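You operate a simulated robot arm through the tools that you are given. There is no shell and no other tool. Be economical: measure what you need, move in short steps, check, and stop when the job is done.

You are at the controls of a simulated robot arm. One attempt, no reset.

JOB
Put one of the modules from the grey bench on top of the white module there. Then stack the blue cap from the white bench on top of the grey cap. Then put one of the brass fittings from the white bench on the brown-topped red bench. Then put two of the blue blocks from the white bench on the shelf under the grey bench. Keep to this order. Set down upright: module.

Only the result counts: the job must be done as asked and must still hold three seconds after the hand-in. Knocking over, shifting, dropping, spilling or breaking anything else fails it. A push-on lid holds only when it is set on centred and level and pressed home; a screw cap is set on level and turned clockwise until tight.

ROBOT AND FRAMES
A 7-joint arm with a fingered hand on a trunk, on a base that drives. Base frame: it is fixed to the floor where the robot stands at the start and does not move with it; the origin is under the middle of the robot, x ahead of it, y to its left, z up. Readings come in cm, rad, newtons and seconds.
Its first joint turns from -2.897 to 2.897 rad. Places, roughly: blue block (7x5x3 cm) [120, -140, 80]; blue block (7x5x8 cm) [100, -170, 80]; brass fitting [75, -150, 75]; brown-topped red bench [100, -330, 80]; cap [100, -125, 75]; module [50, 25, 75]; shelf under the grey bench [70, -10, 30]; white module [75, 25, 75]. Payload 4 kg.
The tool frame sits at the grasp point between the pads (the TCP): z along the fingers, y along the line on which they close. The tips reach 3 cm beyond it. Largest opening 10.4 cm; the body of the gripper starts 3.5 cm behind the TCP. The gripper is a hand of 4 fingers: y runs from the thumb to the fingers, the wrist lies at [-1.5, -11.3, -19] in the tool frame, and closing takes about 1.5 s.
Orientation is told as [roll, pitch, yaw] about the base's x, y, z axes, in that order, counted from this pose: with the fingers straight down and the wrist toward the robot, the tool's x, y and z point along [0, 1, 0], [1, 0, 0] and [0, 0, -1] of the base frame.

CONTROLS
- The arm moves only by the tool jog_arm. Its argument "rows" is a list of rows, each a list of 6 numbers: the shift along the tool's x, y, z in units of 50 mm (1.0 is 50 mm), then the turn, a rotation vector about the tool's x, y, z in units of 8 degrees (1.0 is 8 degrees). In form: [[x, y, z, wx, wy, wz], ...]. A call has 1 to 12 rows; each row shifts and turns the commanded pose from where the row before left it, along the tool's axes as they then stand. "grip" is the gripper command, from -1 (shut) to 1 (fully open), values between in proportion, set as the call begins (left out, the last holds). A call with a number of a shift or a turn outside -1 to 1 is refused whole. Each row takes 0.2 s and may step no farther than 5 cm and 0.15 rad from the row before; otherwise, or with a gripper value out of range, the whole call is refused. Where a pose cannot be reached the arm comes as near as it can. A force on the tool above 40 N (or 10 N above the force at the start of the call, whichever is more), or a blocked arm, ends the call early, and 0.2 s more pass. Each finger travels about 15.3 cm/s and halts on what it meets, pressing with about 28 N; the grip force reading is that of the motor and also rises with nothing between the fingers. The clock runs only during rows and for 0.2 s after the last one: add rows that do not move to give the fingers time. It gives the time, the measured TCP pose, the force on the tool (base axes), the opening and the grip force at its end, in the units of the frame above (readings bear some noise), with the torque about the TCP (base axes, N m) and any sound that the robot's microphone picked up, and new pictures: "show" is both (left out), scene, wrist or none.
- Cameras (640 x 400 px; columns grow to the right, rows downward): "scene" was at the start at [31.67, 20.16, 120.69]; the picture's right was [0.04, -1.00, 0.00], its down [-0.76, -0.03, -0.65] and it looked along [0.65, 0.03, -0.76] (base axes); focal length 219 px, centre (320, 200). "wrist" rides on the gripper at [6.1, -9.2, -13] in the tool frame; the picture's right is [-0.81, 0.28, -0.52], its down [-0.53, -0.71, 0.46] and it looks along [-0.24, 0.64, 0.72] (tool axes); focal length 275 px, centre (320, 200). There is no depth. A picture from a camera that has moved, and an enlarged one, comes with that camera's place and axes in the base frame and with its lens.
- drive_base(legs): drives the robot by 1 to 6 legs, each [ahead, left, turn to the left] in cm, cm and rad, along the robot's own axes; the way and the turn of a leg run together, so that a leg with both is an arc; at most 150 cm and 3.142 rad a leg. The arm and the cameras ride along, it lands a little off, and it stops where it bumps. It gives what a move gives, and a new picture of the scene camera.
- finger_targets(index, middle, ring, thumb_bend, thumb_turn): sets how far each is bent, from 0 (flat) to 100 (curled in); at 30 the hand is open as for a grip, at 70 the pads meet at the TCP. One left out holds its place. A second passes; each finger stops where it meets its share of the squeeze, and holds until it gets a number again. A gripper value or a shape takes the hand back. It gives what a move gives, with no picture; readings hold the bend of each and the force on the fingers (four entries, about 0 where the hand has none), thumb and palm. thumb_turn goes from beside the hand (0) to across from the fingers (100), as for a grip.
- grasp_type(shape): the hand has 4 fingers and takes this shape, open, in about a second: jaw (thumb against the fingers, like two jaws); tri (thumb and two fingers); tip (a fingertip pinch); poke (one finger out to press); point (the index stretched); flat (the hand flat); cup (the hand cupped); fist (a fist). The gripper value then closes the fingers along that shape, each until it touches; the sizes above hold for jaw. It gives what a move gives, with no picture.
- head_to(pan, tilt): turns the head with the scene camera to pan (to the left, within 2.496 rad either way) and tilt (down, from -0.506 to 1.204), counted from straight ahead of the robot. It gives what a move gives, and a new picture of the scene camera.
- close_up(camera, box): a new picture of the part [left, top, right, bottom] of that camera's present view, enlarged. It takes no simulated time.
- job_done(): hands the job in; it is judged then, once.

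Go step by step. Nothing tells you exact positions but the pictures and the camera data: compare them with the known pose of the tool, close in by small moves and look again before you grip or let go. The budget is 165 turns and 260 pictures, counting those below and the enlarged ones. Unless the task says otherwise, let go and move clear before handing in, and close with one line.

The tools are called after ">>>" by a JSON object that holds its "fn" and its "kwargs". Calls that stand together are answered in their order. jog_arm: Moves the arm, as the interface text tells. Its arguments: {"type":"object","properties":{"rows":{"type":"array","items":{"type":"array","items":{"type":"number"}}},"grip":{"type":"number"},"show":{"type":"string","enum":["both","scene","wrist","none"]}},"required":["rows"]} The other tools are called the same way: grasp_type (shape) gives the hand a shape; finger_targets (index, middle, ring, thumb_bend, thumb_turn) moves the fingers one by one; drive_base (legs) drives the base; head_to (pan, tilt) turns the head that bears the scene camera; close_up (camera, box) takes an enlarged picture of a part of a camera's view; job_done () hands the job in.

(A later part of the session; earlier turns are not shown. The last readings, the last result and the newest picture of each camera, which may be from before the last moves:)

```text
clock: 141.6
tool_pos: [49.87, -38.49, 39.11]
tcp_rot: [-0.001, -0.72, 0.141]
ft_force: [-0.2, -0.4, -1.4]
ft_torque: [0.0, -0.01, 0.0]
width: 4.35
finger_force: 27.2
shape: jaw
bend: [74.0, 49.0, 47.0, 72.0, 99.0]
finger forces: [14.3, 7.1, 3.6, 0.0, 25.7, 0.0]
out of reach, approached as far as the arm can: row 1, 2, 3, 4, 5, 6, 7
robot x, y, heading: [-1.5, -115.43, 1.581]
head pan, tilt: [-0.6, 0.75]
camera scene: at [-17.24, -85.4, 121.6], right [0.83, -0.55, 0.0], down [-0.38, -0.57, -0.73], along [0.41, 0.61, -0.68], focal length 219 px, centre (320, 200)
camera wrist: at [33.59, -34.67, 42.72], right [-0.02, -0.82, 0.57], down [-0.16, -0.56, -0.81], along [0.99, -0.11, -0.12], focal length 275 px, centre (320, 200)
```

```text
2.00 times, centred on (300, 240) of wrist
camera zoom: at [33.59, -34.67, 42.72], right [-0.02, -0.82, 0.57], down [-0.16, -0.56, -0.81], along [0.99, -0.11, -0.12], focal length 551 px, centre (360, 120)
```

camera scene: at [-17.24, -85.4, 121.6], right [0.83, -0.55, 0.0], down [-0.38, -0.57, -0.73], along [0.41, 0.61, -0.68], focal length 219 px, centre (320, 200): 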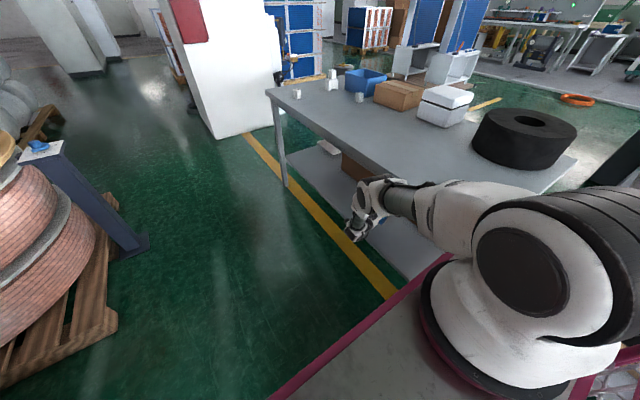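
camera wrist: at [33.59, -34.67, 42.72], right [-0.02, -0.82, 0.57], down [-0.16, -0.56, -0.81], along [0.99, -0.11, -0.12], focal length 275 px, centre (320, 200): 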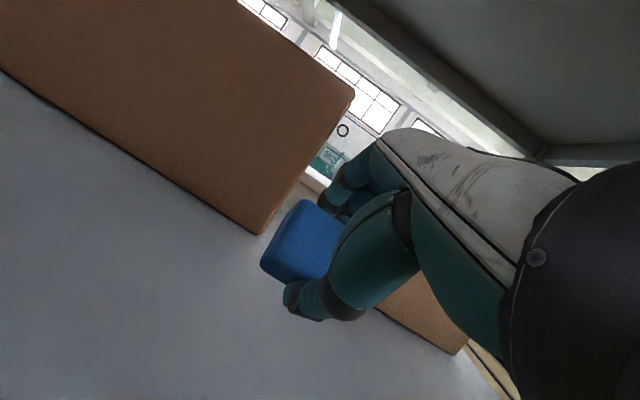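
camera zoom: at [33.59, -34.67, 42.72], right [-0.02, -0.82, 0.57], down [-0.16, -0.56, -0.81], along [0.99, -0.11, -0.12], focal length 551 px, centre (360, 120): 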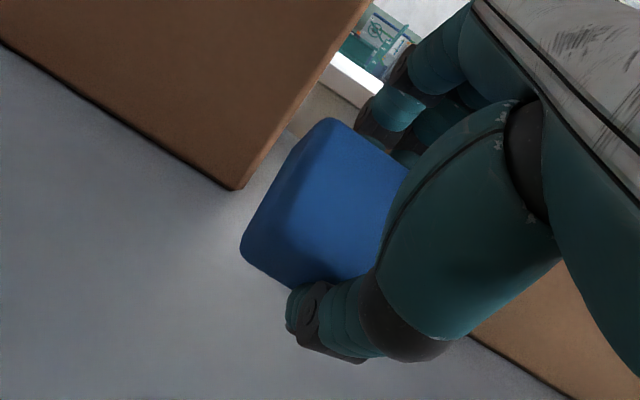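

>>> {"fn": "jog_arm", "kwargs": {"rows": [[0, 0, 0, 0.9, 0, 0], [0, 0, 0, 0.9, 0, 0], [0, 0, 0, 0.9, 0, 0], [0, -0.06, 0.19, 0, 0, 0], [0, -0.06, 0.19, 0, 0, 0], [0, -0.03, 0.1, 0, 0, 0], [0, -0.03, 0.1, 0, 0, 0], [0, 0, 0, 0, 0, 0]]}}

>>> {"fn": "close_up", "kwargs": {"camera": "scene", "box": [280, 120, 480, 260]}}

```text
clock: 143.4
tool_pos: [50.07, -38.52, 36.04]
tcp_rot: [-0.002, -0.345, 0.14]
ft_force: [-0.1, -0.9, -0.9]
ft_torque: [0.01, 0.03, 0.0]
width: 4.36
finger_force: 27.8
shape: jaw
bend: [74.0, 49.0, 47.0, 72.0, 99.0]
finger forces: [14.5, 7.2, 3.6, 0.0, 25.6, 0.0]
robot x, y, heading: [-1.39, -116.2, 1.583]
head pan, tilt: [-0.6, 0.75]
camera scene: at [-17.24, -85.4, 121.6], right [0.83, -0.55, 0.0], down [-0.38, -0.57, -0.73], along [0.41, 0.61, -0.68], focal length 219 px, centre (320, 200)
camera wrist: at [36.13, -34.31, 45.12], right [0.2, -0.79, 0.58], down [-0.44, -0.6, -0.67], along [0.88, -0.12, -0.46], focal length 275 px, centre (320, 200)
```

scene: 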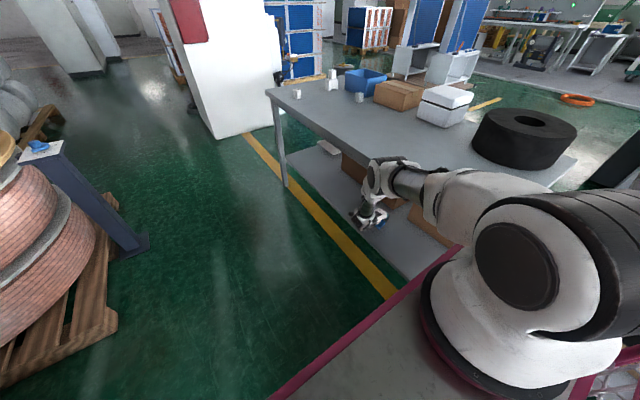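
wrist: 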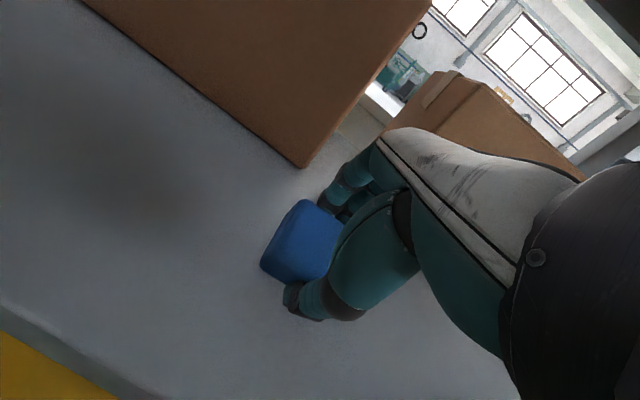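

```text
2.86 times, centred on (380, 190) of scene
camera zoom: at [-17.24, -85.4, 121.6], right [0.83, -0.55, 0.0], down [-0.38, -0.57, -0.73], along [0.41, 0.61, -0.68], focal length 626 px, centre (149, 229)
```

zoom: 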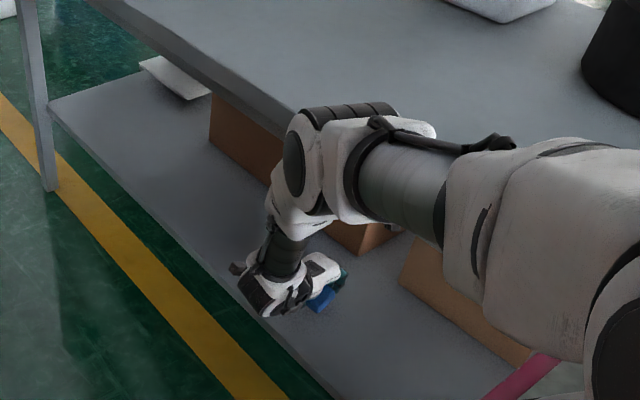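

>>> {"fn": "jog_arm", "kwargs": {"rows": [[0, -0.034, 0.094, 0, 0, 0], [0, -0.034, 0.094, 0, 0, 0], [0, -0.02, 0.06, 0, 0, 0], [0, -0.02, 0.06, 0, 0, 0], [0, -0.02, 0.06, 0, 0, 0], [0, -0.02, 0.06, 0, 0, 0], [0, 0, 0, 0, 0, 0]], "show": "wrist"}}

```text
clock: 145.0
tool_pos: [49.87, -38.43, 33.87]
tcp_rot: [0.0, -0.345, 0.138]
ft_force: [-3.0, -1.6, 17.8]
ft_torque: [0.03, 0.55, 0.03]
width: 4.39
finger_force: 27.8
shape: jaw
bend: [74.0, 49.0, 47.0, 73.0, 100.0]
finger forces: [17.0, 8.7, 4.4, 0.0, 49.1, 0.0]
robot x, y, heading: [-1.46, -116.01, 1.585]
head pan, tilt: [-0.6, 0.75]
camera wrist: at [36.15, -34.22, 43.01], right [0.19, -0.79, 0.58], down [-0.44, -0.6, -0.67], along [0.88, -0.12, -0.46], focal length 275 px, centre (320, 200)
```

wrist: 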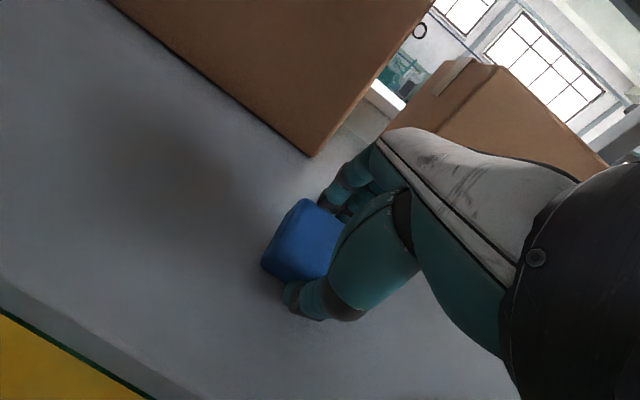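

Contact with the shelf. Release gently.

>>> {"fn": "jog_arm", "kwargs": {"rows": [[0, 0.01, -0.03, 0, 0, 0], [0, 0, 0, 0, 0, 0]], "grip": 0.05, "show": "wrist"}}

>>> {"fn": "jog_arm", "kwargs": {"rows": [[0, 0, 0, 0, 0, 0], [0, 0, 0, 0, 0, 0], [0, 0, 0, 0, 0, 0]], "grip": 1, "show": "wrist"}}

```text
clock: 145.6
tool_pos: [49.89, -38.5, 34.03]
tcp_rot: [-0.002, -0.344, 0.138]
ft_force: [1.3, 1.5, 4.9]
ft_torque: [0.12, 0.08, -0.02]
width: 5.17
finger_force: 0.0
shape: jaw
bend: [74.0, 43.0, 40.0, 73.0, 99.0]
finger forces: [0.3, 0.0, 0.1, 0.1, 7.1, 0.0]
robot x, y, heading: [-1.62, -116.26, 1.583]
head pan, tilt: [-0.6, 0.75]
camera wrist: at [36.13, -34.31, 43.01], right [0.2, -0.79, 0.58], down [-0.44, -0.6, -0.67], along [0.88, -0.12, -0.46], focal length 275 px, centre (320, 200)
```

wrist: 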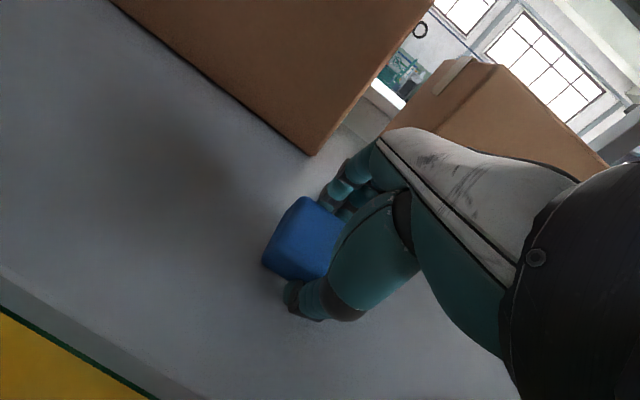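

```text
clock: 146.3
tool_pos: [50.42, -38.04, 34.6]
tcp_rot: [0.007, -0.358, 0.133]
ft_force: [6.1, 1.1, 23.0]
ft_torque: [0.02, 0.53, -0.04]
width: 9.89
finger_force: 0.1
shape: jaw
bend: [30.0, 30.0, 30.0, 40.0, 99.0]
finger forces: [0.0, 0.0, 0.0, 0.1, 23.3, 0.0]
robot x, y, heading: [-1.76, -115.85, 1.586]
head pan, tilt: [-0.6, 0.75]
stopped in row 3: the force on the tool passed its limit (the readings are from after the stop); the commanded pose is now the measured one
camera wrist: at [36.55, -33.89, 43.58], right [0.19, -0.8, 0.58], down [-0.43, -0.59, -0.68], along [0.88, -0.12, -0.45], focal length 275 px, centre (320, 200)
```

wrist: 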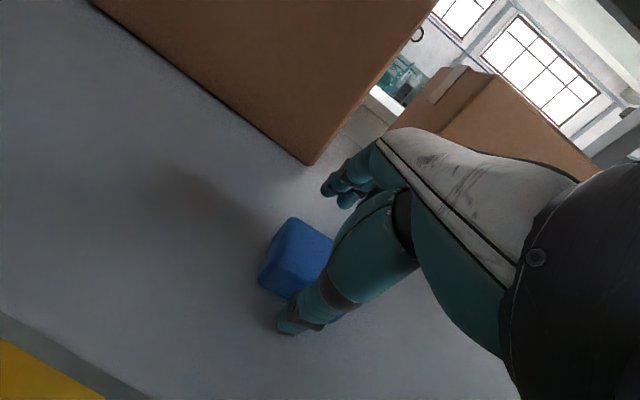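

Block is on the shelf. Lift the hand clear and withdraw.

>>> {"fn": "jog_arm", "kwargs": {"rows": [[0, 0.1, -0.28, 0, 0, 0], [0, 0.2, -0.56, -0.4, 0, 0], [0, 0.2, -0.5, -0.6, 0, 0], [0, 0.2, -0.3, -0.6, 0, 0], [0, -0.8, -0.4, 0, 0, 0], [0, -0.8, -0.5, 0, 0, 0], [0, -0.8, -0.5, 0, 0, 0], [0, -0.8, -0.5, 0, 0, 0], [0, 0, 0, 0, 0, 0]]}}

```text
clock: 148.3
tool_pos: [31.76, -40.91, 42.56]
tcp_rot: [0.003, -0.572, 0.138]
ft_force: [-0.8, 0.5, -0.4]
ft_torque: [0.02, 0.02, 0.01]
width: 10.37
finger_force: 0.0
shape: jaw
bend: [30.0, 30.0, 30.0, 30.0, 98.0]
finger forces: [0.1, 0.1, 0.0, 0.1, 0.0, 0.1]
robot x, y, heading: [-1.56, -115.7, 1.586]
head pan, tilt: [-0.6, 0.75]
camera scene: at [-17.23, -85.4, 121.6], right [0.83, -0.55, 0.0], down [-0.38, -0.57, -0.73], along [0.41, 0.61, -0.68], focal length 219 px, centre (320, 200)
camera wrist: at [16.24, -36.91, 48.37], right [0.06, -0.81, 0.58], down [-0.28, -0.57, -0.77], along [0.96, -0.11, -0.26], focal length 275 px, centre (320, 200)
```

scene: 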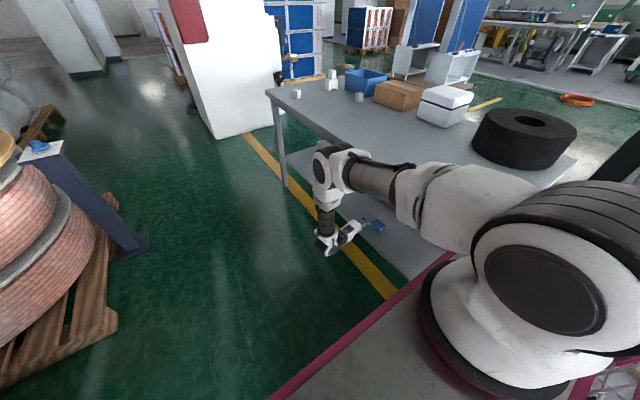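
wrist: 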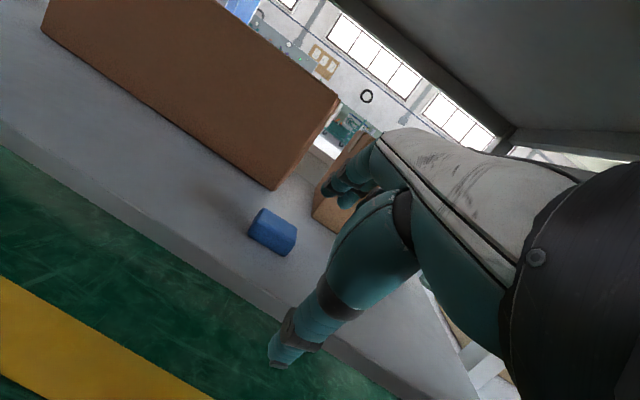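

>>> {"fn": "jog_arm", "kwargs": {"rows": [[0, -0.82, -0.53, 0, 0, 0], [0, -0.82, -0.53, 0, 0, 0], [0, -0.82, -0.53, 0, 0, 0], [0, -0.82, -0.53, 0, 0, 0], [0, 0.2, -0.3, 1, 0, 0], [0, 0.2, -0.3, 1, 0, 0], [0, 0.2, -0.4, 1, 0, 0], [0, 0, -0.5, 1, 0, 0], [0, 0, -0.9, 0, 0, -0.4], [0, 0, -0.9, 0, 0, -0.4], [0, 0, -0.9, 0, 0, -0.4], [0, 0, 0, 0, 0, 0]], "show": "scene"}}

>>> {"fn": "drive_base", "kwargs": {"legs": [[0, 8, 0], [-28, 0, 0]]}}

```text
clock: 150.9
tool_pos: [12.6, -43.61, 64.26]
tcp_rot: [-0.001, -0.014, 0.308]
ft_force: [0.4, -0.6, -0.3]
ft_torque: [-0.02, -0.01, -0.01]
width: 10.38
finger_force: 0.1
shape: jaw
bend: [30.0, 30.0, 30.0, 30.0, 98.0]
finger forces: [0.0, 0.0, 0.0, 0.0, 0.0, 0.0]
robot x, y, heading: [-1.75, -116.08, 1.587]
head pan, tilt: [-0.6, 0.75]
camera scene: at [-17.23, -85.4, 121.6], right [0.83, -0.56, 0.0], down [-0.38, -0.57, -0.73], along [0.41, 0.61, -0.68], focal length 219 px, centre (320, 200)
```

scene: 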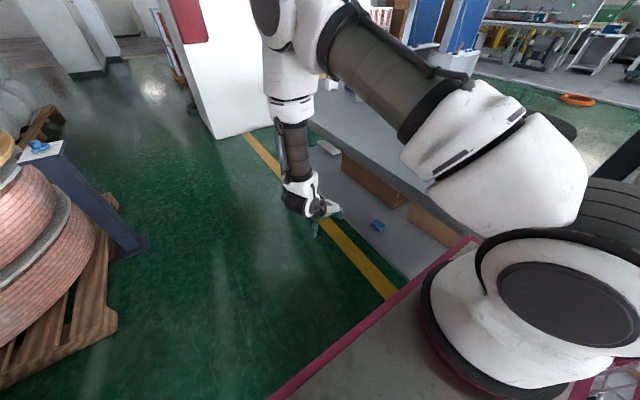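

```text
clock: 153.5
tool_pos: [4.96, -71.57, 64.21]
tcp_rot: [0.001, -0.016, 0.308]
ft_force: [0.4, -0.1, 0.2]
ft_torque: [-0.03, 0.01, 0.01]
width: 10.4
finger_force: 0.0
shape: jaw
bend: [30.0, 30.0, 30.0, 30.0, 98.0]
finger forces: [0.1, 0.0, 0.0, 0.0, 0.0, 0.0]
robot x, y, heading: [-9.06, -143.77, 1.577]
head pan, tilt: [-0.6, 0.75]
camera scene: at [-24.79, -113.4, 121.6], right [0.83, -0.55, 0.0], down [-0.38, -0.57, -0.73], along [0.41, 0.61, -0.68], focal length 219 px, centre (320, 200)
```

scene: 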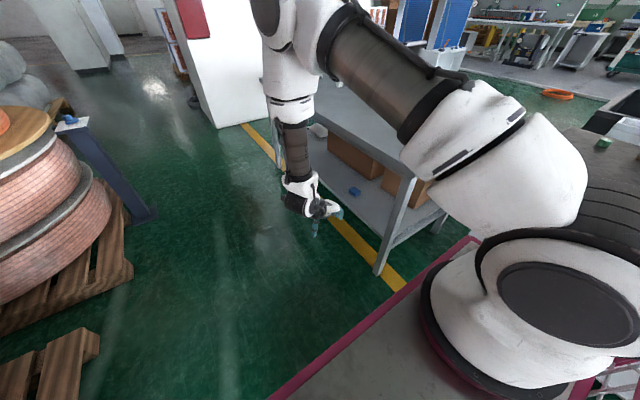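

>>> {"fn": "jog_arm", "kwargs": {"rows": [[0, 0, -0.8, 0, 0, -0.83], [0, 0, -0.8, 0, 0, -0.83], [0, 0, -0.8, 0, 0, -0.83], [0, 0, -0.8, 0, 0, -0.83], [0, 0, -0.8, 0, 0, -0.83], [0, 0, -0.8, 0, 0, -0.83], [0, 0, -0.8, 0, 0, -0.83], [0, 0, -0.8, 0, 0, -0.83], [0, 0, -0.8, 0, 0, -0.83], [0, 0, -0.8, 0, 0, -0.83], [0, 0, -0.3, 0, 0, -0.8], [0, 0, 0, 0, 0, 0]], "show": "none"}}

>>> {"fn": "head_to", "kwargs": {"pan": -0.1, "tilt": 0.75}}

>>> {"fn": "drive_base", "kwargs": {"legs": [[0, 0, -0.8], [0, 0, -0.777]]}}

```text
clock: 156.1
tool_pos: [4.43, -71.87, 105.73]
tcp_rot: [-0.015, -0.003, 1.578]
ft_force: [-0.7, 0.5, -0.3]
ft_torque: [0.02, -0.04, -0.01]
width: 10.41
finger_force: 0.2
shape: jaw
bend: [30.0, 30.0, 30.0, 30.0, 97.0]
finger forces: [0.0, 0.1, 0.1, 0.1, 0.1, 0.0]
robot x, y, heading: [-9.06, -143.94, 1.584]
head pan, tilt: [-0.6, 0.75]
```

```text
clock: 157.0
tool_pos: [4.43, -71.85, 105.8]
tcp_rot: [-0.013, -0.003, 1.576]
ft_force: [0.3, -0.3, 0.7]
ft_torque: [0.02, 0.02, 0.01]
width: 10.38
finger_force: 0.1
shape: jaw
bend: [30.0, 30.0, 30.0, 30.0, 97.0]
finger forces: [0.0, 0.1, 0.1, 0.0, 0.0, 0.0]
robot x, y, heading: [-8.89, -144.07, 1.586]
head pan, tilt: [-0.099, 0.75]
camera scene: at [-28.66, -112.05, 121.6], right [1.0, -0.09, 0.0], down [-0.06, -0.68, -0.73], along [0.06, 0.73, -0.68], focal length 219 px, centre (320, 200)
```

scene: 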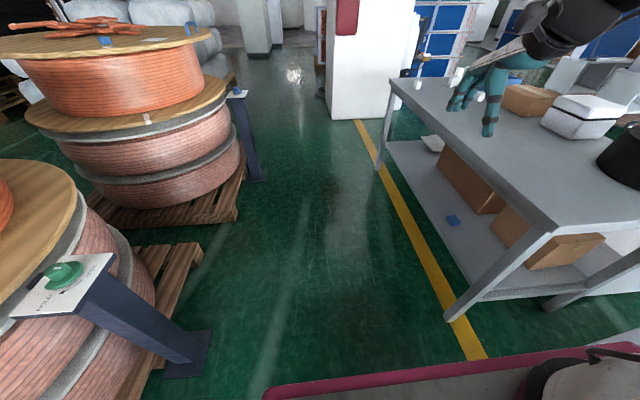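

```text
clock: 161.6
tool_pos: [63.06, -157.62, 105.71]
tcp_rot: [-0.014, -0.002, 0.001]
ft_force: [0.3, -0.5, -0.2]
ft_torque: [0.01, -0.01, -0.04]
width: 10.41
finger_force: 0.0
shape: jaw
bend: [30.0, 30.0, 30.0, 30.0, 97.0]
finger forces: [0.1, 0.0, 0.0, 0.1, 0.1, 0.0]
robot x, y, heading: [-9.02, -143.97, 0.01]
head pan, tilt: [-0.099, 0.75]
camera scene: at [23.03, -124.66, 121.6], right [-0.09, -1.0, 0.0], down [-0.68, 0.06, -0.73], along [0.73, -0.07, -0.68], focal length 219 px, centre (320, 200)
```

scene: 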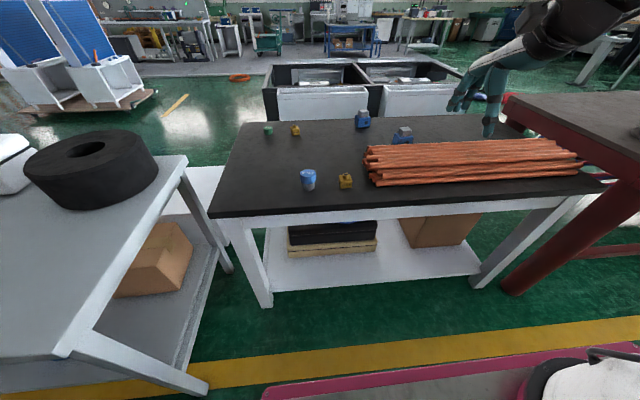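

Now drive forward to reach block A at about [121, -154].

>>> {"fn": "drive_base", "kwargs": {"legs": [[0, 0, -0.01], [36, 0, 0]]}}

>>> {"fn": "jog_arm", "kwargs": {"rows": [[0.1, 0.9, 0, 0, 0, 0], [0.1, 0.9, 0, 0, 0, 0], [0.1, 0.9, 0.2, 0, 0, 0], [0.1, 0.9, 0.2, 0, 0, 0], [0.2, 0.2, 0, 0, 0, 0], [0, 0, 0, 0, 0, 0]]}}

>>> {"fn": "close_up", "kwargs": {"camera": "wrist", "box": [160, 180, 400, 400]}}

>>> {"fn": "close_up", "kwargs": {"camera": "scene", "box": [300, 100, 460, 220]}}

```text
clock: 164.2
tool_pos: [98.97, -158.38, 105.79]
tcp_rot: [-0.014, -0.003, -0.008]
ft_force: [-0.3, 0.3, -0.4]
ft_torque: [-0.01, 0.04, 0.0]
width: 10.39
finger_force: 0.1
shape: jaw
bend: [30.0, 30.0, 30.0, 30.0, 97.0]
finger forces: [0.0, 0.0, 0.0, 0.0, 0.1, 0.0]
robot x, y, heading: [26.93, -143.88, 0.0]
head pan, tilt: [-0.099, 0.75]
camera scene: at [59.27, -124.98, 121.6], right [-0.1, -0.99, 0.0], down [-0.68, 0.07, -0.73], along [0.73, -0.07, -0.68], focal length 219 px, centre (320, 200)
```

scene: 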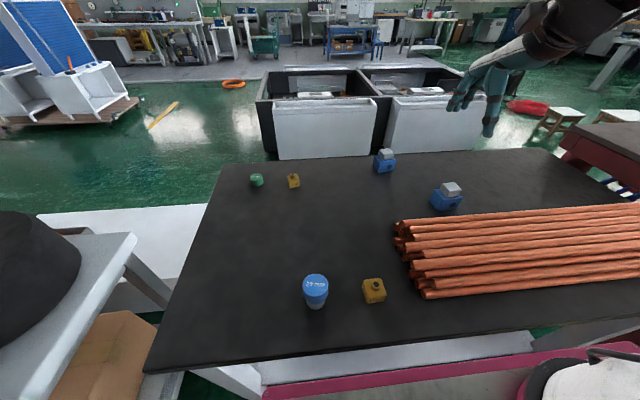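

```text
clock: 165.6
tool_pos: [117.96, -155.38, 103.9]
tcp_rot: [-0.014, -0.003, -0.007]
ft_force: [0.3, -1.2, -0.2]
ft_torque: [0.02, -0.01, 0.01]
width: 10.38
finger_force: 0.0
shape: jaw
bend: [30.0, 30.0, 30.0, 30.0, 97.0]
finger forces: [0.0, 0.0, 0.0, 0.0, 0.0, 0.0]
robot x, y, heading: [27.16, -143.97, 0.0]
head pan, tilt: [-0.099, 0.75]
camera scene: at [59.27, -124.98, 121.6], right [-0.1, -0.99, 0.0], down [-0.68, 0.07, -0.73], along [0.73, -0.07, -0.68], focal length 219 px, centre (320, 200)
camera wrist: at [108.75, -149.07, 116.65], right [0.27, -0.8, 0.53], down [-0.72, -0.53, -0.45], along [0.65, -0.26, -0.72], focal length 275 px, centre (320, 200)
```

scene: 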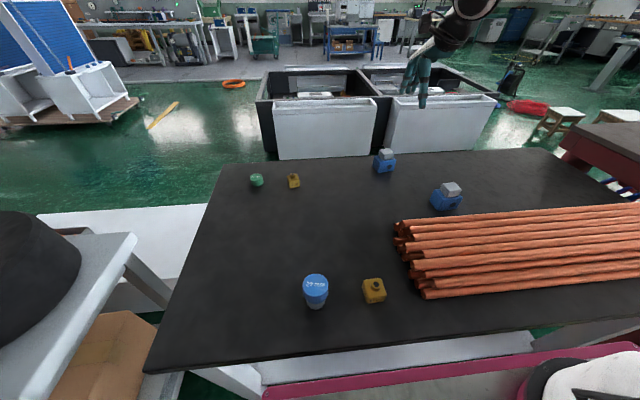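
wrist: 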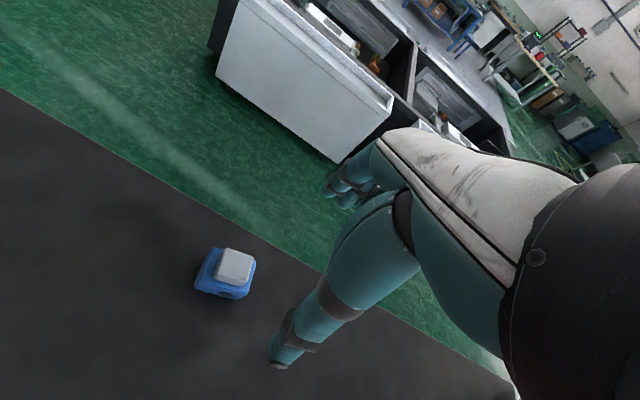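

```text
1.82 times, centred on (280, 290) of wrist
camera zoom: at [108.75, -149.07, 116.65], right [0.27, -0.8, 0.53], down [-0.72, -0.53, -0.45], along [0.65, -0.26, -0.72], focal length 500 px, centre (393, 36)
```

zoom: 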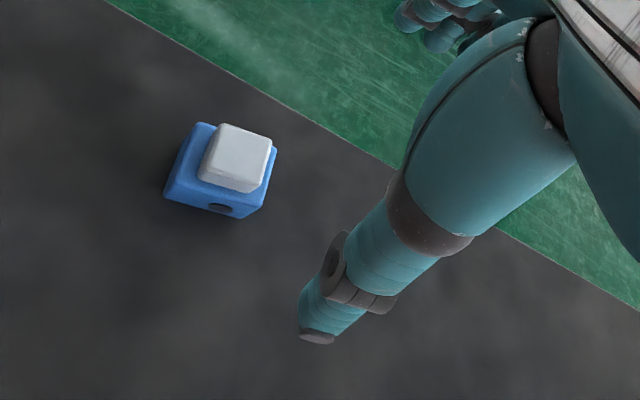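

```text
3.33 times, centred on (380, 160) of scene
camera zoom: at [59.27, -124.98, 121.6], right [-0.1, -0.99, 0.0], down [-0.68, 0.07, -0.73], along [0.73, -0.07, -0.68], focal length 731 px, centre (120, 333)
```

zoom: 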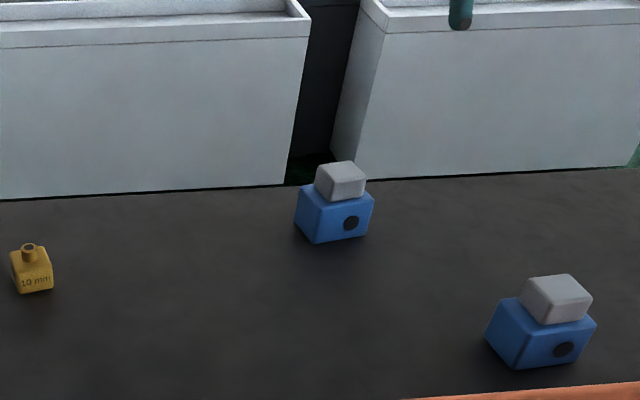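

Block A (blue body with grey top, about [121.6, -153.6], turned ~11°). Align and descend.

>>> {"fn": "jog_arm", "kwargs": {"rows": [[0.36, 0.72, 0.3, 0, 0, -0.7], [0, 0, 0.8, 0, 0, -0.7], [0, 0, 0.9, 0, 0, 0], [0, 0, 0.8, 0, 0, 0], [0, 0, 0, 0, 0, 0]], "show": "wrist"}}

>>> {"fn": "close_up", "kwargs": {"camera": "wrist", "box": [160, 160, 400, 400]}}

>>> {"fn": "close_up", "kwargs": {"camera": "scene", "box": [320, 100, 448, 180]}}

```text
clock: 166.8
tool_pos: [121.65, -153.93, 89.89]
tcp_rot: [-0.016, -0.001, 0.189]
ft_force: [-0.6, -0.7, -0.6]
ft_torque: [0.05, 0.01, -0.02]
width: 10.39
finger_force: 0.2
shape: jaw
bend: [30.0, 30.0, 30.0, 30.0, 97.0]
finger forces: [0.0, 0.0, 0.1, 0.1, 0.0, 0.0]
robot x, y, heading: [26.92, -143.43, 0.001]
head pan, tilt: [-0.099, 0.75]
camera wrist: at [111.38, -149.46, 102.72], right [0.42, -0.74, 0.53], down [-0.6, -0.66, -0.45], along [0.68, -0.13, -0.72], focal length 275 px, centre (320, 200)
```

wrist: 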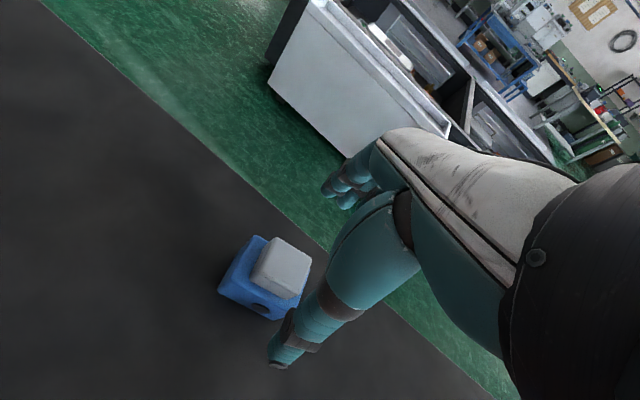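

```text
1.67 times, centred on (280, 280) of wrist
camera zoom: at [111.38, -149.46, 102.72], right [0.42, -0.74, 0.53], down [-0.6, -0.66, -0.45], along [0.68, -0.13, -0.72], focal length 459 px, centre (387, 67)
```

zoom: 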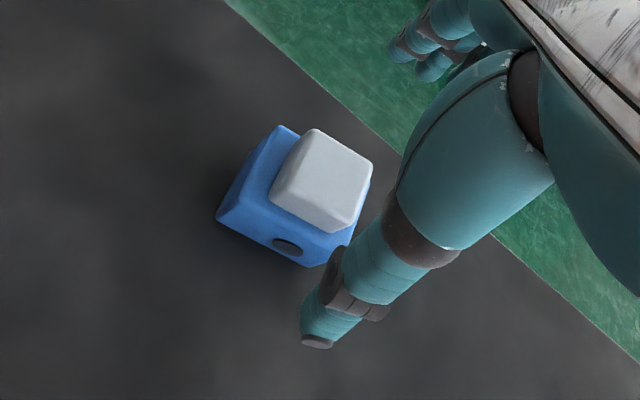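

```text
5.00 times, centred on (384, 140) of scene
camera zoom: at [59.27, -124.98, 121.6], right [-0.1, -0.99, 0.0], down [-0.68, 0.07, -0.73], along [0.73, -0.07, -0.68], focal length 1096 px, centre (0, 500)
```

zoom: 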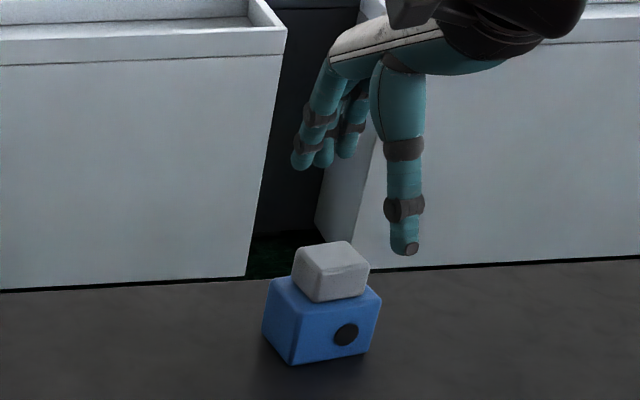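

>>> {"fn": "jog_arm", "kwargs": {"rows": [[0.06, 0, 0.6, 0, 0, 0], [0, 0, 0.6, 0, 0, 0], [0, 0, 0.3, 0, 0, 0], [0, 0, 0.2, 0, 0, 0], [0, 0, 0.08, 0, 0, 0], [0, 0, 0, 0, 0, 0]], "show": "wrist"}}

>>> {"fn": "close_up", "kwargs": {"camera": "scene", "box": [320, 100, 448, 180]}}

```text
clock: 168.2
tool_pos: [121.55, -153.73, 80.91]
tcp_rot: [-0.016, -0.001, 0.187]
ft_force: [0.2, -0.3, 0.4]
ft_torque: [-0.02, 0.03, 0.02]
width: 10.35
finger_force: 0.0
shape: jaw
bend: [30.0, 30.0, 30.0, 30.0, 97.0]
finger forces: [0.0, 0.1, 0.0, 0.0, 0.0, 0.0]
robot x, y, heading: [27.09, -144.2, 0.0]
head pan, tilt: [-0.099, 0.75]
camera wrist: at [111.39, -149.28, 93.74], right [0.42, -0.74, 0.53], down [-0.6, -0.66, -0.45], along [0.68, -0.13, -0.72], focal length 275 px, centre (320, 200)
```

wrist: 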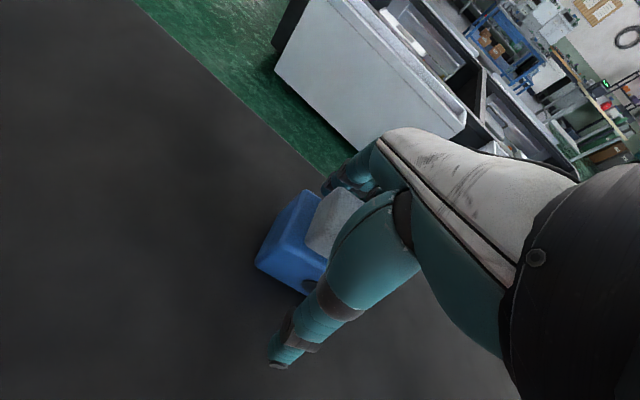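

```text
5.00 times, centred on (384, 140) of scene
camera zoom: at [59.28, -124.99, 121.6], right [-0.1, -0.99, 0.0], down [-0.68, 0.07, -0.73], along [0.73, -0.07, -0.68], focal length 1096 px, centre (0, 500)
```

zoom: 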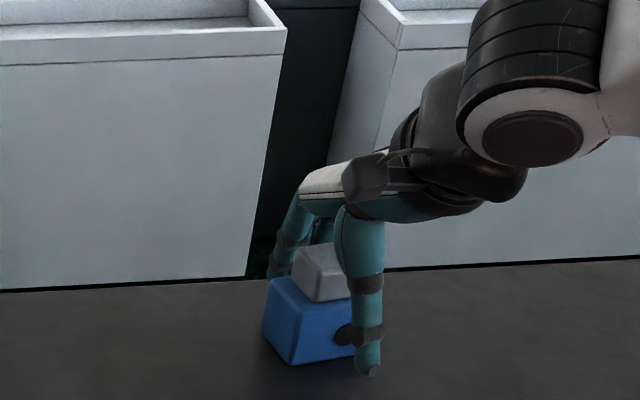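

>>> {"fn": "jog_arm", "kwargs": {"rows": [[0.07, 0, 0, 0, 0, 0], [0, 0, 0, 0, 0, 0]], "show": "none"}}

>>> {"fn": "jog_arm", "kwargs": {"rows": [[0, 0, 0, 0, 0, 0], [0, 0, 0, 0, 0, 0], [0, 0, 0, 0, 0, 0], [0, 0, 0, 0, 0, 0], [0, 0, 0, 0, 0, 0], [0, 0, 0, 0, 0, 0], [0, 0, 0, 0, 0, 0]], "grip": -1, "show": "wrist"}}

>>> {"fn": "close_up", "kwargs": {"camera": "scene", "box": [320, 100, 448, 180]}}

```text
clock: 168.8
tool_pos: [121.62, -153.45, 80.88]
tcp_rot: [-0.014, -0.002, 0.19]
ft_force: [-0.1, 1.0, 0.4]
ft_torque: [-0.02, -0.01, -0.02]
width: 10.4
finger_force: 0.1
shape: jaw
bend: [30.0, 30.0, 30.0, 30.0, 97.0]
finger forces: [0.0, 0.1, 0.0, 0.1, 0.0, 0.0]
robot x, y, heading: [27.18, -144.05, -0.001]
head pan, tilt: [-0.099, 0.75]
```

```text
clock: 170.4
tool_pos: [121.62, -153.38, 80.97]
tcp_rot: [-0.013, -0.001, 0.188]
ft_force: [-0.1, -0.3, 0.5]
ft_torque: [0.01, 0.02, 0.01]
width: 4.33
finger_force: 27.8
shape: jaw
bend: [74.0, 46.0, 44.0, 74.0, 100.0]
finger forces: [14.4, 7.1, 3.5, 0.0, 25.1, 0.1]
robot x, y, heading: [26.7, -144.07, 0.001]
head pan, tilt: [-0.099, 0.75]
camera wrist: at [111.36, -148.93, 93.7], right [0.42, -0.74, 0.53], down [-0.6, -0.66, -0.45], along [0.68, -0.13, -0.72], focal length 275 px, centre (320, 200)
```

wrist: 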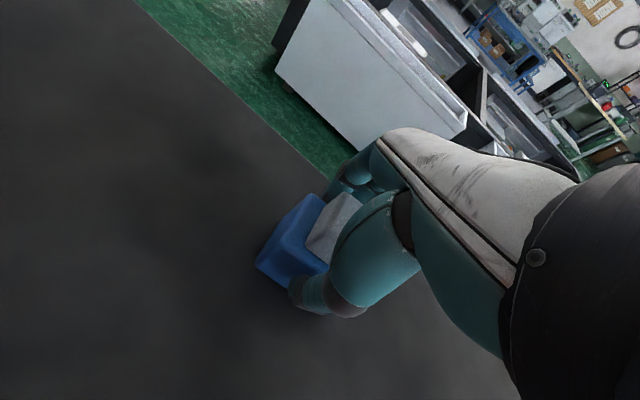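

```text
5.00 times, centred on (384, 140) of scene
camera zoom: at [59.28, -124.99, 121.6], right [-0.1, -0.99, 0.0], down [-0.68, 0.07, -0.73], along [0.73, -0.07, -0.68], focal length 1096 px, centre (0, 500)
```

zoom: 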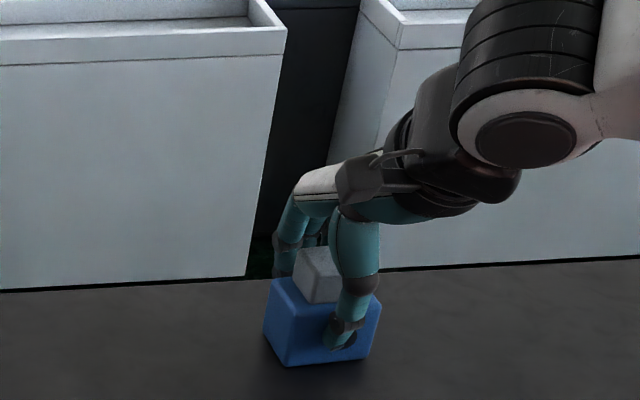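

>>> {"fn": "jog_arm", "kwargs": {"rows": [[0, 0, -0.3, 0, 0, 0], [0, 0, -0.6, 0, 0, 0], [0, 0, -0.7, 0, 0, 0], [0, 0, 0, 0, 0, 0]], "show": "wrist"}}

>>> {"fn": "close_up", "kwargs": {"camera": "scene", "box": [320, 100, 448, 180]}}

```text
clock: 171.4
tool_pos: [121.55, -153.21, 88.89]
tcp_rot: [-0.014, -0.002, 0.186]
ft_force: [-0.1, -0.3, -2.2]
ft_torque: [0.01, -0.04, -0.03]
width: 4.33
finger_force: 28.4
shape: jaw
bend: [74.0, 46.0, 45.0, 74.0, 100.0]
finger forces: [14.5, 7.0, 3.5, 0.0, 25.1, 0.0]
robot x, y, heading: [27.02, -144.09, 0.003]
head pan, tilt: [-0.099, 0.75]
camera wrist: at [111.35, -148.74, 101.74], right [0.42, -0.74, 0.53], down [-0.6, -0.66, -0.45], along [0.68, -0.13, -0.72], focal length 275 px, centre (320, 200)
```

wrist: 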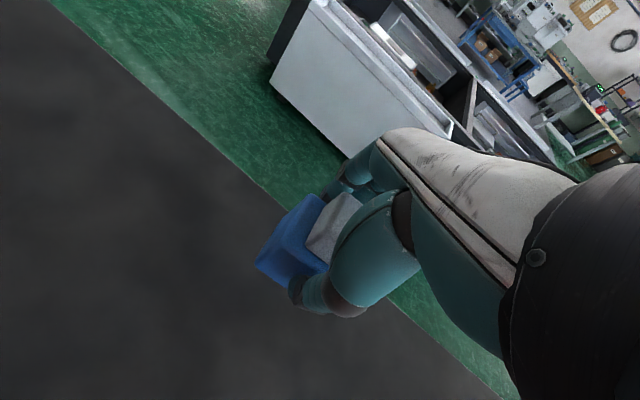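

```text
5.00 times, centred on (384, 140) of scene
camera zoom: at [59.28, -124.99, 121.6], right [-0.1, -0.99, 0.0], down [-0.68, 0.07, -0.73], along [0.73, -0.07, -0.68], focal length 1096 px, centre (0, 500)
```

zoom: 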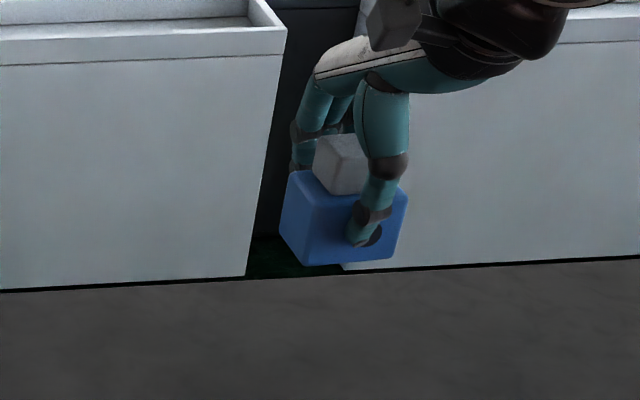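

Held firmly. Lift, retract, back off, and turn to face along the aisle as before.

>>> {"fn": "jog_arm", "kwargs": {"rows": [[0, 0, -0.9, 0, 0, 0], [0, 0, -0.9, 0, 0, 0], [0, 0, -0.9, 0, 0, 0], [0, 0, -0.7, 0, 0, 0], [0, -0.9, 0, 0, 0, 0.7], [0, -0.9, 0, 0, 0, 0.7], [0, -0.9, 0, 0, 0, 0], [0, -0.9, 0, 0, 0, 0], [0, -0.9, 0, 0, 0, 0], [0, 0, 0, 0, 0, 0]], "show": "wrist"}}

>>> {"fn": "drive_base", "kwargs": {"legs": [[-36, 0, 0], [0, 0, 0.8], [0, 0, 0.77]]}}

```text
clock: 173.6
tool_pos: [99.0, -154.16, 105.84]
tcp_rot: [-0.013, -0.005, -0.007]
ft_force: [-0.5, -1.1, -0.6]
ft_torque: [0.01, -0.03, -0.01]
width: 4.32
finger_force: 27.8
shape: jaw
bend: [74.0, 46.0, 45.0, 74.0, 100.0]
finger forces: [14.5, 7.2, 3.6, 0.1, 25.5, 0.1]
robot x, y, heading: [27.32, -144.01, -0.003]
head pan, tilt: [-0.099, 0.75]
camera wrist: at [89.78, -147.89, 118.58], right [0.27, -0.8, 0.53], down [-0.71, -0.53, -0.45], along [0.65, -0.26, -0.72], focal length 275 px, centre (320, 200)
```

wrist: 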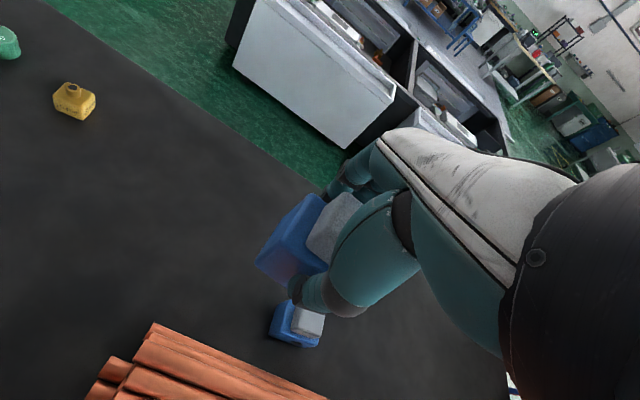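

```text
clock: 180.1
tool_pos: [1.2, -71.99, 105.93]
tcp_rot: [-0.011, -0.003, 1.568]
ft_force: [-0.5, 0.6, -2.2]
ft_torque: [0.0, -0.03, 0.01]
width: 4.3
finger_force: 28.6
shape: jaw
bend: [74.0, 46.0, 45.0, 74.0, 100.0]
finger forces: [14.3, 6.9, 3.5, 0.0, 24.8, 0.0]
robot x, y, heading: [-9.36, -143.66, 1.568]
head pan, tilt: [-0.099, 0.75]
camera scene: at [-28.22, -111.86, 121.6], right [1.0, -0.1, 0.0], down [-0.07, -0.68, -0.73], along [0.07, 0.73, -0.68], focal length 219 px, centre (320, 200)
```

scene: 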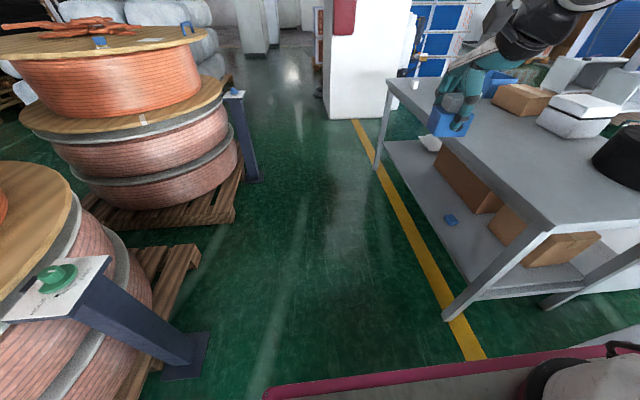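

>>> {"fn": "jog_arm", "kwargs": {"rows": [[0, 0, 0.8, 0, 0, 0.83], [0, 0, 0.8, 0, 0, 0.83], [0, 0, 0.8, 0, 0, 0.83], [0, 0, 0.8, 0, 0, 0.83], [0, 0, 0.8, 0, 0, 0.83], [0, 0, 0.8, 0, 0, 0.83], [0, 0, 0.8, 0, 0, 0.83], [0, 0, 0.8, 0, 0, 0.83], [0, 0, 0.8, 0, 0, 0.83], [0, 0, 0.8, 0, 0, 0.83], [0, 0, 0.3, 0, 0, 0.8], [0, 0, 0, 0, 0, 0]], "show": "scene"}}

>>> {"fn": "jog_arm", "kwargs": {"rows": [[0, 0, 0.8, 0, 0, 0.4], [0, 0, 0.8, 0, 0, 0.4], [0, 0, 0.8, 0, 0, 0.4], [0, 0, 0.3, -1, 0, 0], [0, 0, 0.3, -1, 0, 0], [0, 0, 0.3, -1, 0, 0], [0, 0, 0, 0, 0, 0]]}}

```text
clock: 182.7
tool_pos: [1.87, -71.77, 64.35]
tcp_rot: [-0.001, -0.018, 0.296]
ft_force: [0.1, -1.1, -1.3]
ft_torque: [0.02, 0.01, -0.01]
width: 4.28
finger_force: 27.5
shape: jaw
bend: [74.0, 46.0, 46.0, 74.0, 100.0]
finger forces: [14.5, 6.7, 3.7, 0.0, 24.9, 0.1]
robot x, y, heading: [-8.99, -143.77, 1.578]
head pan, tilt: [-0.099, 0.75]
camera scene: at [-28.22, -111.86, 121.6], right [1.0, -0.1, 0.0], down [-0.07, -0.68, -0.73], along [0.07, 0.73, -0.68], focal length 219 px, centre (320, 200)
```

scene: 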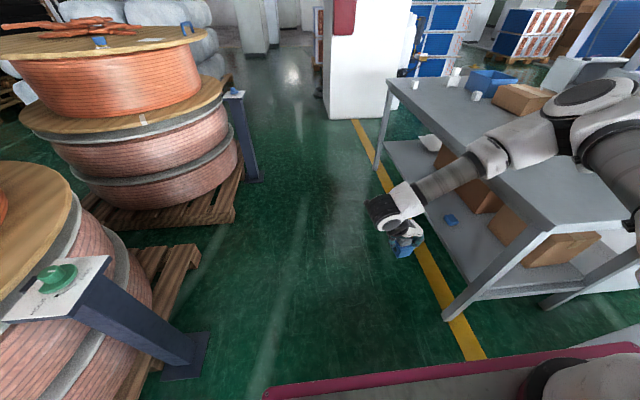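

```text
clock: 184.3
tool_pos: [8.86, -65.43, 61.18]
tcp_rot: [-0.003, -0.434, 0.13]
ft_force: [0.2, -0.1, -2.5]
ft_torque: [0.04, 0.04, 0.0]
width: 4.29
finger_force: 28.1
shape: jaw
bend: [74.0, 46.0, 46.0, 74.0, 100.0]
finger forces: [14.4, 6.6, 3.6, 0.0, 25.5, 0.1]
out of reach, approached as far as the arm can: row 2, 3, 4, 5, 6
robot x, y, heading: [-8.57, -144.24, 1.575]
head pan, tilt: [-0.099, 0.75]
camera scene: at [-28.23, -111.86, 121.6], right [1.0, -0.1, 0.0], down [-0.07, -0.68, -0.73], along [0.07, 0.73, -0.68], focal length 219 px, centre (320, 200)
camera wrist: at [-5.68, -61.12, 69.04], right [0.14, -0.8, 0.59], down [-0.38, -0.59, -0.71], along [0.91, -0.13, -0.39], focal length 275 px, centre (320, 200)
```

scene: 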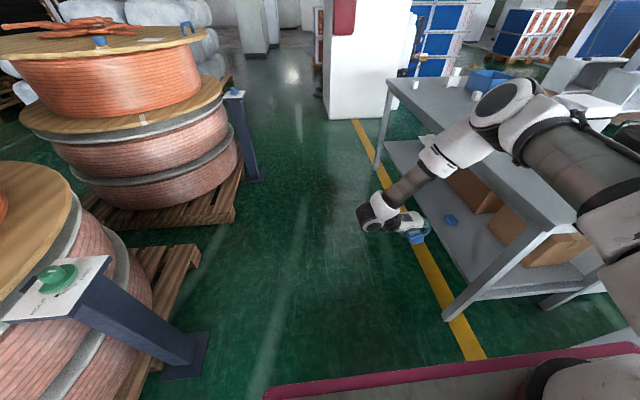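
wrist: 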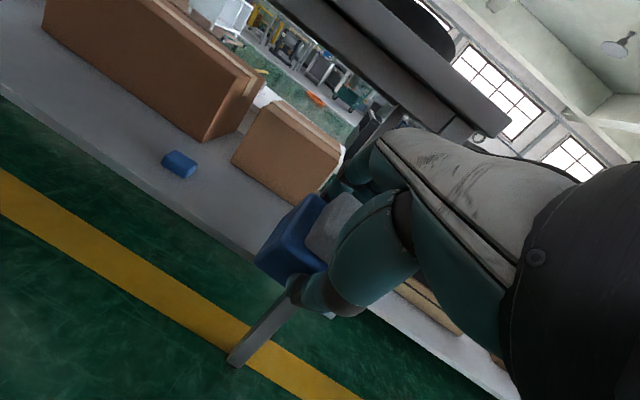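

The arm took a different branch that can't go low. Reverse and follow the earlier path (lower first, tilt, then turn).

>>> {"fn": "jog_arm", "kwargs": {"rows": [[0, 0, -0.3, 1, 0, 0], [0, 0, -0.3, 1, 0, 0], [0, 0, -0.3, 1, 0, 0], [0, 0, -0.4, 0, 0, -0.8], [0, 0, -0.4, 0, 0, -0.8], [0, 0, -0.4, 0, 0, -0.8], [0, 0, -0.4, 0, 0, -0.8], [0, 0, 0, 0, 0, -0.8], [0, 0, 0, 0, 0, -0.8], [0, 0, 0, 0, 0, -0.8], [0, 0, 0, 0, 0, -0.8], [0, 0, 0, 0, 0, 0]], "show": "none"}}

>>> {"fn": "jog_arm", "kwargs": {"rows": [[0, 0, -0.8, 0, 0, -0.8], [0, 0, -0.8, 0, 0, -0.8], [0, 0, -0.8, 0, 0, -0.8], [0, 0, -0.8, 0, 0, -0.8], [0.8, 0, 0, 0, 0, 0], [0.8, 0, 0, 0, 0, 0], [0.8, 0, 0, 0, 0, 0], [0.8, 0, 0, 0, 0, 0], [0, 0, 0, 0, 0, 0]], "show": "scene"}}

```text
clock: 186.9
tool_pos: [7.43, -65.71, 73.47]
tcp_rot: [-0.012, -0.011, 1.025]
ft_force: [0.3, -0.4, -1.6]
ft_torque: [0.01, 0.01, 0.0]
width: 4.28
finger_force: 28.3
shape: jaw
bend: [74.0, 46.0, 46.0, 74.0, 100.0]
finger forces: [14.7, 6.9, 3.9, 0.0, 25.4, 0.0]
robot x, y, heading: [-9.04, -143.92, 1.568]
head pan, tilt: [-0.099, 0.75]
```

```text
clock: 188.9
tool_pos: [-8.91, -64.09, 89.27]
tcp_rot: [-0.015, -0.006, 1.47]
ft_force: [0.2, 0.6, -2.8]
ft_torque: [-0.01, 0.0, 0.04]
width: 4.27
finger_force: 27.2
shape: jaw
bend: [74.0, 46.0, 46.0, 74.0, 100.0]
finger forces: [14.7, 6.7, 3.7, 0.1, 25.1, 0.0]
robot x, y, heading: [-8.95, -143.54, 1.575]
head pan, tilt: [-0.099, 0.75]
camera scene: at [-28.23, -111.86, 121.6], right [1.0, -0.1, 0.0], down [-0.07, -0.68, -0.73], along [0.07, 0.73, -0.68], focal length 219 px, centre (320, 200)
```

scene: 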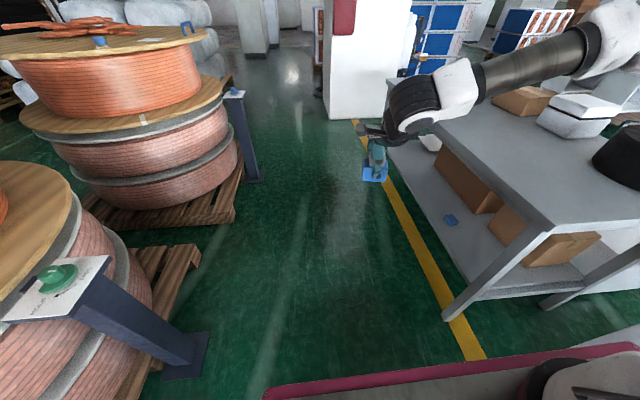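

>>> {"fn": "head_to", "kwargs": {"pan": -0.6, "tilt": 0.75}}

>>> {"fn": "jog_arm", "kwargs": {"rows": [[0.5, 0, -0.8, 0, 0, -0.3], [0.5, 0, -0.8, 0, 0, -0.3], [0.5, -0.3, -0.8, 0, 0, -0.2], [0.5, -0.8, 0, 0, 0, 0], [0.3, -0.8, 0, 0, 0, 0], [0, -0.3, 0, 0, 0, 0], [0, 0, 0, 0, 0, 0]], "show": "scene"}}

```text
clock: 189.8
tool_pos: [-8.89, -64.19, 89.18]
tcp_rot: [-0.015, -0.004, 1.469]
ft_force: [0.0, -0.9, -1.8]
ft_torque: [-0.03, 0.01, 0.0]
width: 4.25
finger_force: 27.7
shape: jaw
bend: [74.0, 46.0, 46.0, 74.0, 100.0]
finger forces: [14.7, 6.9, 3.7, 0.1, 25.1, 0.0]
robot x, y, heading: [-8.66, -143.89, 1.573]
head pan, tilt: [-0.6, 0.75]
camera scene: at [-24.36, -113.25, 121.6], right [0.83, -0.56, 0.0], down [-0.38, -0.56, -0.73], along [0.41, 0.6, -0.68], focal length 219 px, centre (320, 200)
```

scene: 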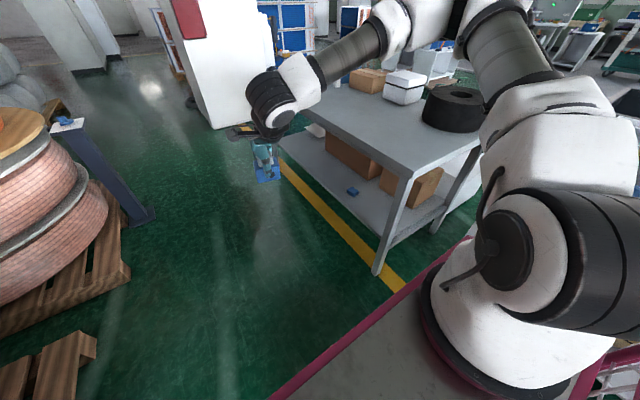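

```text
clock: 191.4
tool_pos: [-20.34, -74.74, 101.12]
tcp_rot: [-0.014, -0.003, 1.581]
ft_force: [-1.1, 0.2, -2.0]
ft_torque: [-0.01, 0.0, 0.01]
width: 4.25
finger_force: 27.9
shape: jaw
bend: [74.0, 46.0, 46.0, 74.0, 100.0]
finger forces: [14.6, 6.8, 3.8, 0.0, 25.1, 0.1]
robot x, y, heading: [-8.68, -143.98, 1.574]
head pan, tilt: [-0.6, 0.75]
camera scene: at [-24.36, -113.26, 121.6], right [0.83, -0.56, 0.0], down [-0.38, -0.56, -0.73], along [0.41, 0.6, -0.68], focal length 219 px, centre (320, 200)
```

scene: 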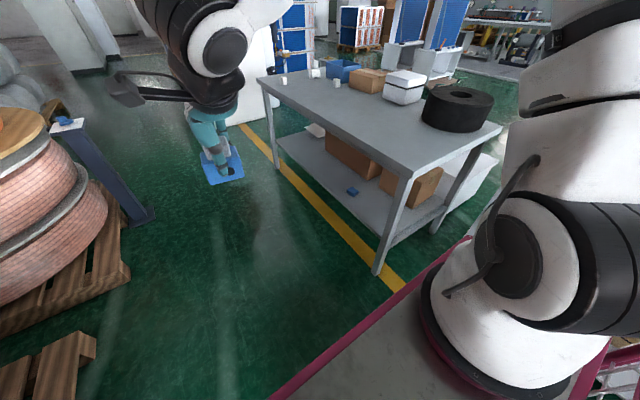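

>>> {"fn": "jog_arm", "kwargs": {"rows": [[0, 0.8, 0.5, 0, 0, 0], [0, 0.8, 0.5, 0, 0, 0], [0, 0.3, 0.9, 0, 0, 0], [0, 0, 0.95, 0, 0, 0], [0, 0, 0.95, 0, 0, 0], [0, 0, 0.95, 0, 0, 0], [0, 0, 0.95, 0, 0, 0], [0, 0, 0.95, 0, 0, 0], [0, 0, 0.7, 0, 0, 0], [0, 0, 0, 0, 0, 0]], "show": "scene"}}

```text
clock: 193.6
tool_pos: [-19.82, -64.99, 64.15]
tcp_rot: [-0.015, -0.002, 1.582]
ft_force: [0.7, -0.4, -1.9]
ft_torque: [0.02, 0.02, -0.02]
width: 4.24
finger_force: 28.1
shape: jaw
bend: [74.0, 46.0, 46.0, 74.0, 100.0]
finger forces: [14.5, 6.8, 3.7, 0.0, 24.8, 0.1]
robot x, y, heading: [-8.75, -143.7, 1.57]
head pan, tilt: [-0.6, 0.75]
camera scene: at [-24.36, -113.26, 121.6], right [0.83, -0.56, 0.0], down [-0.38, -0.56, -0.73], along [0.41, 0.6, -0.68], focal length 219 px, centre (320, 200)
```

scene: 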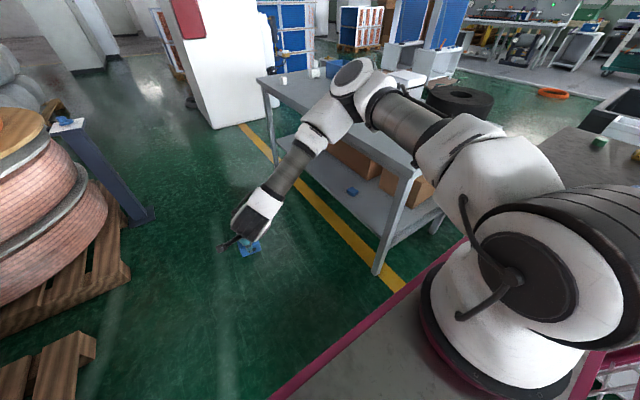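

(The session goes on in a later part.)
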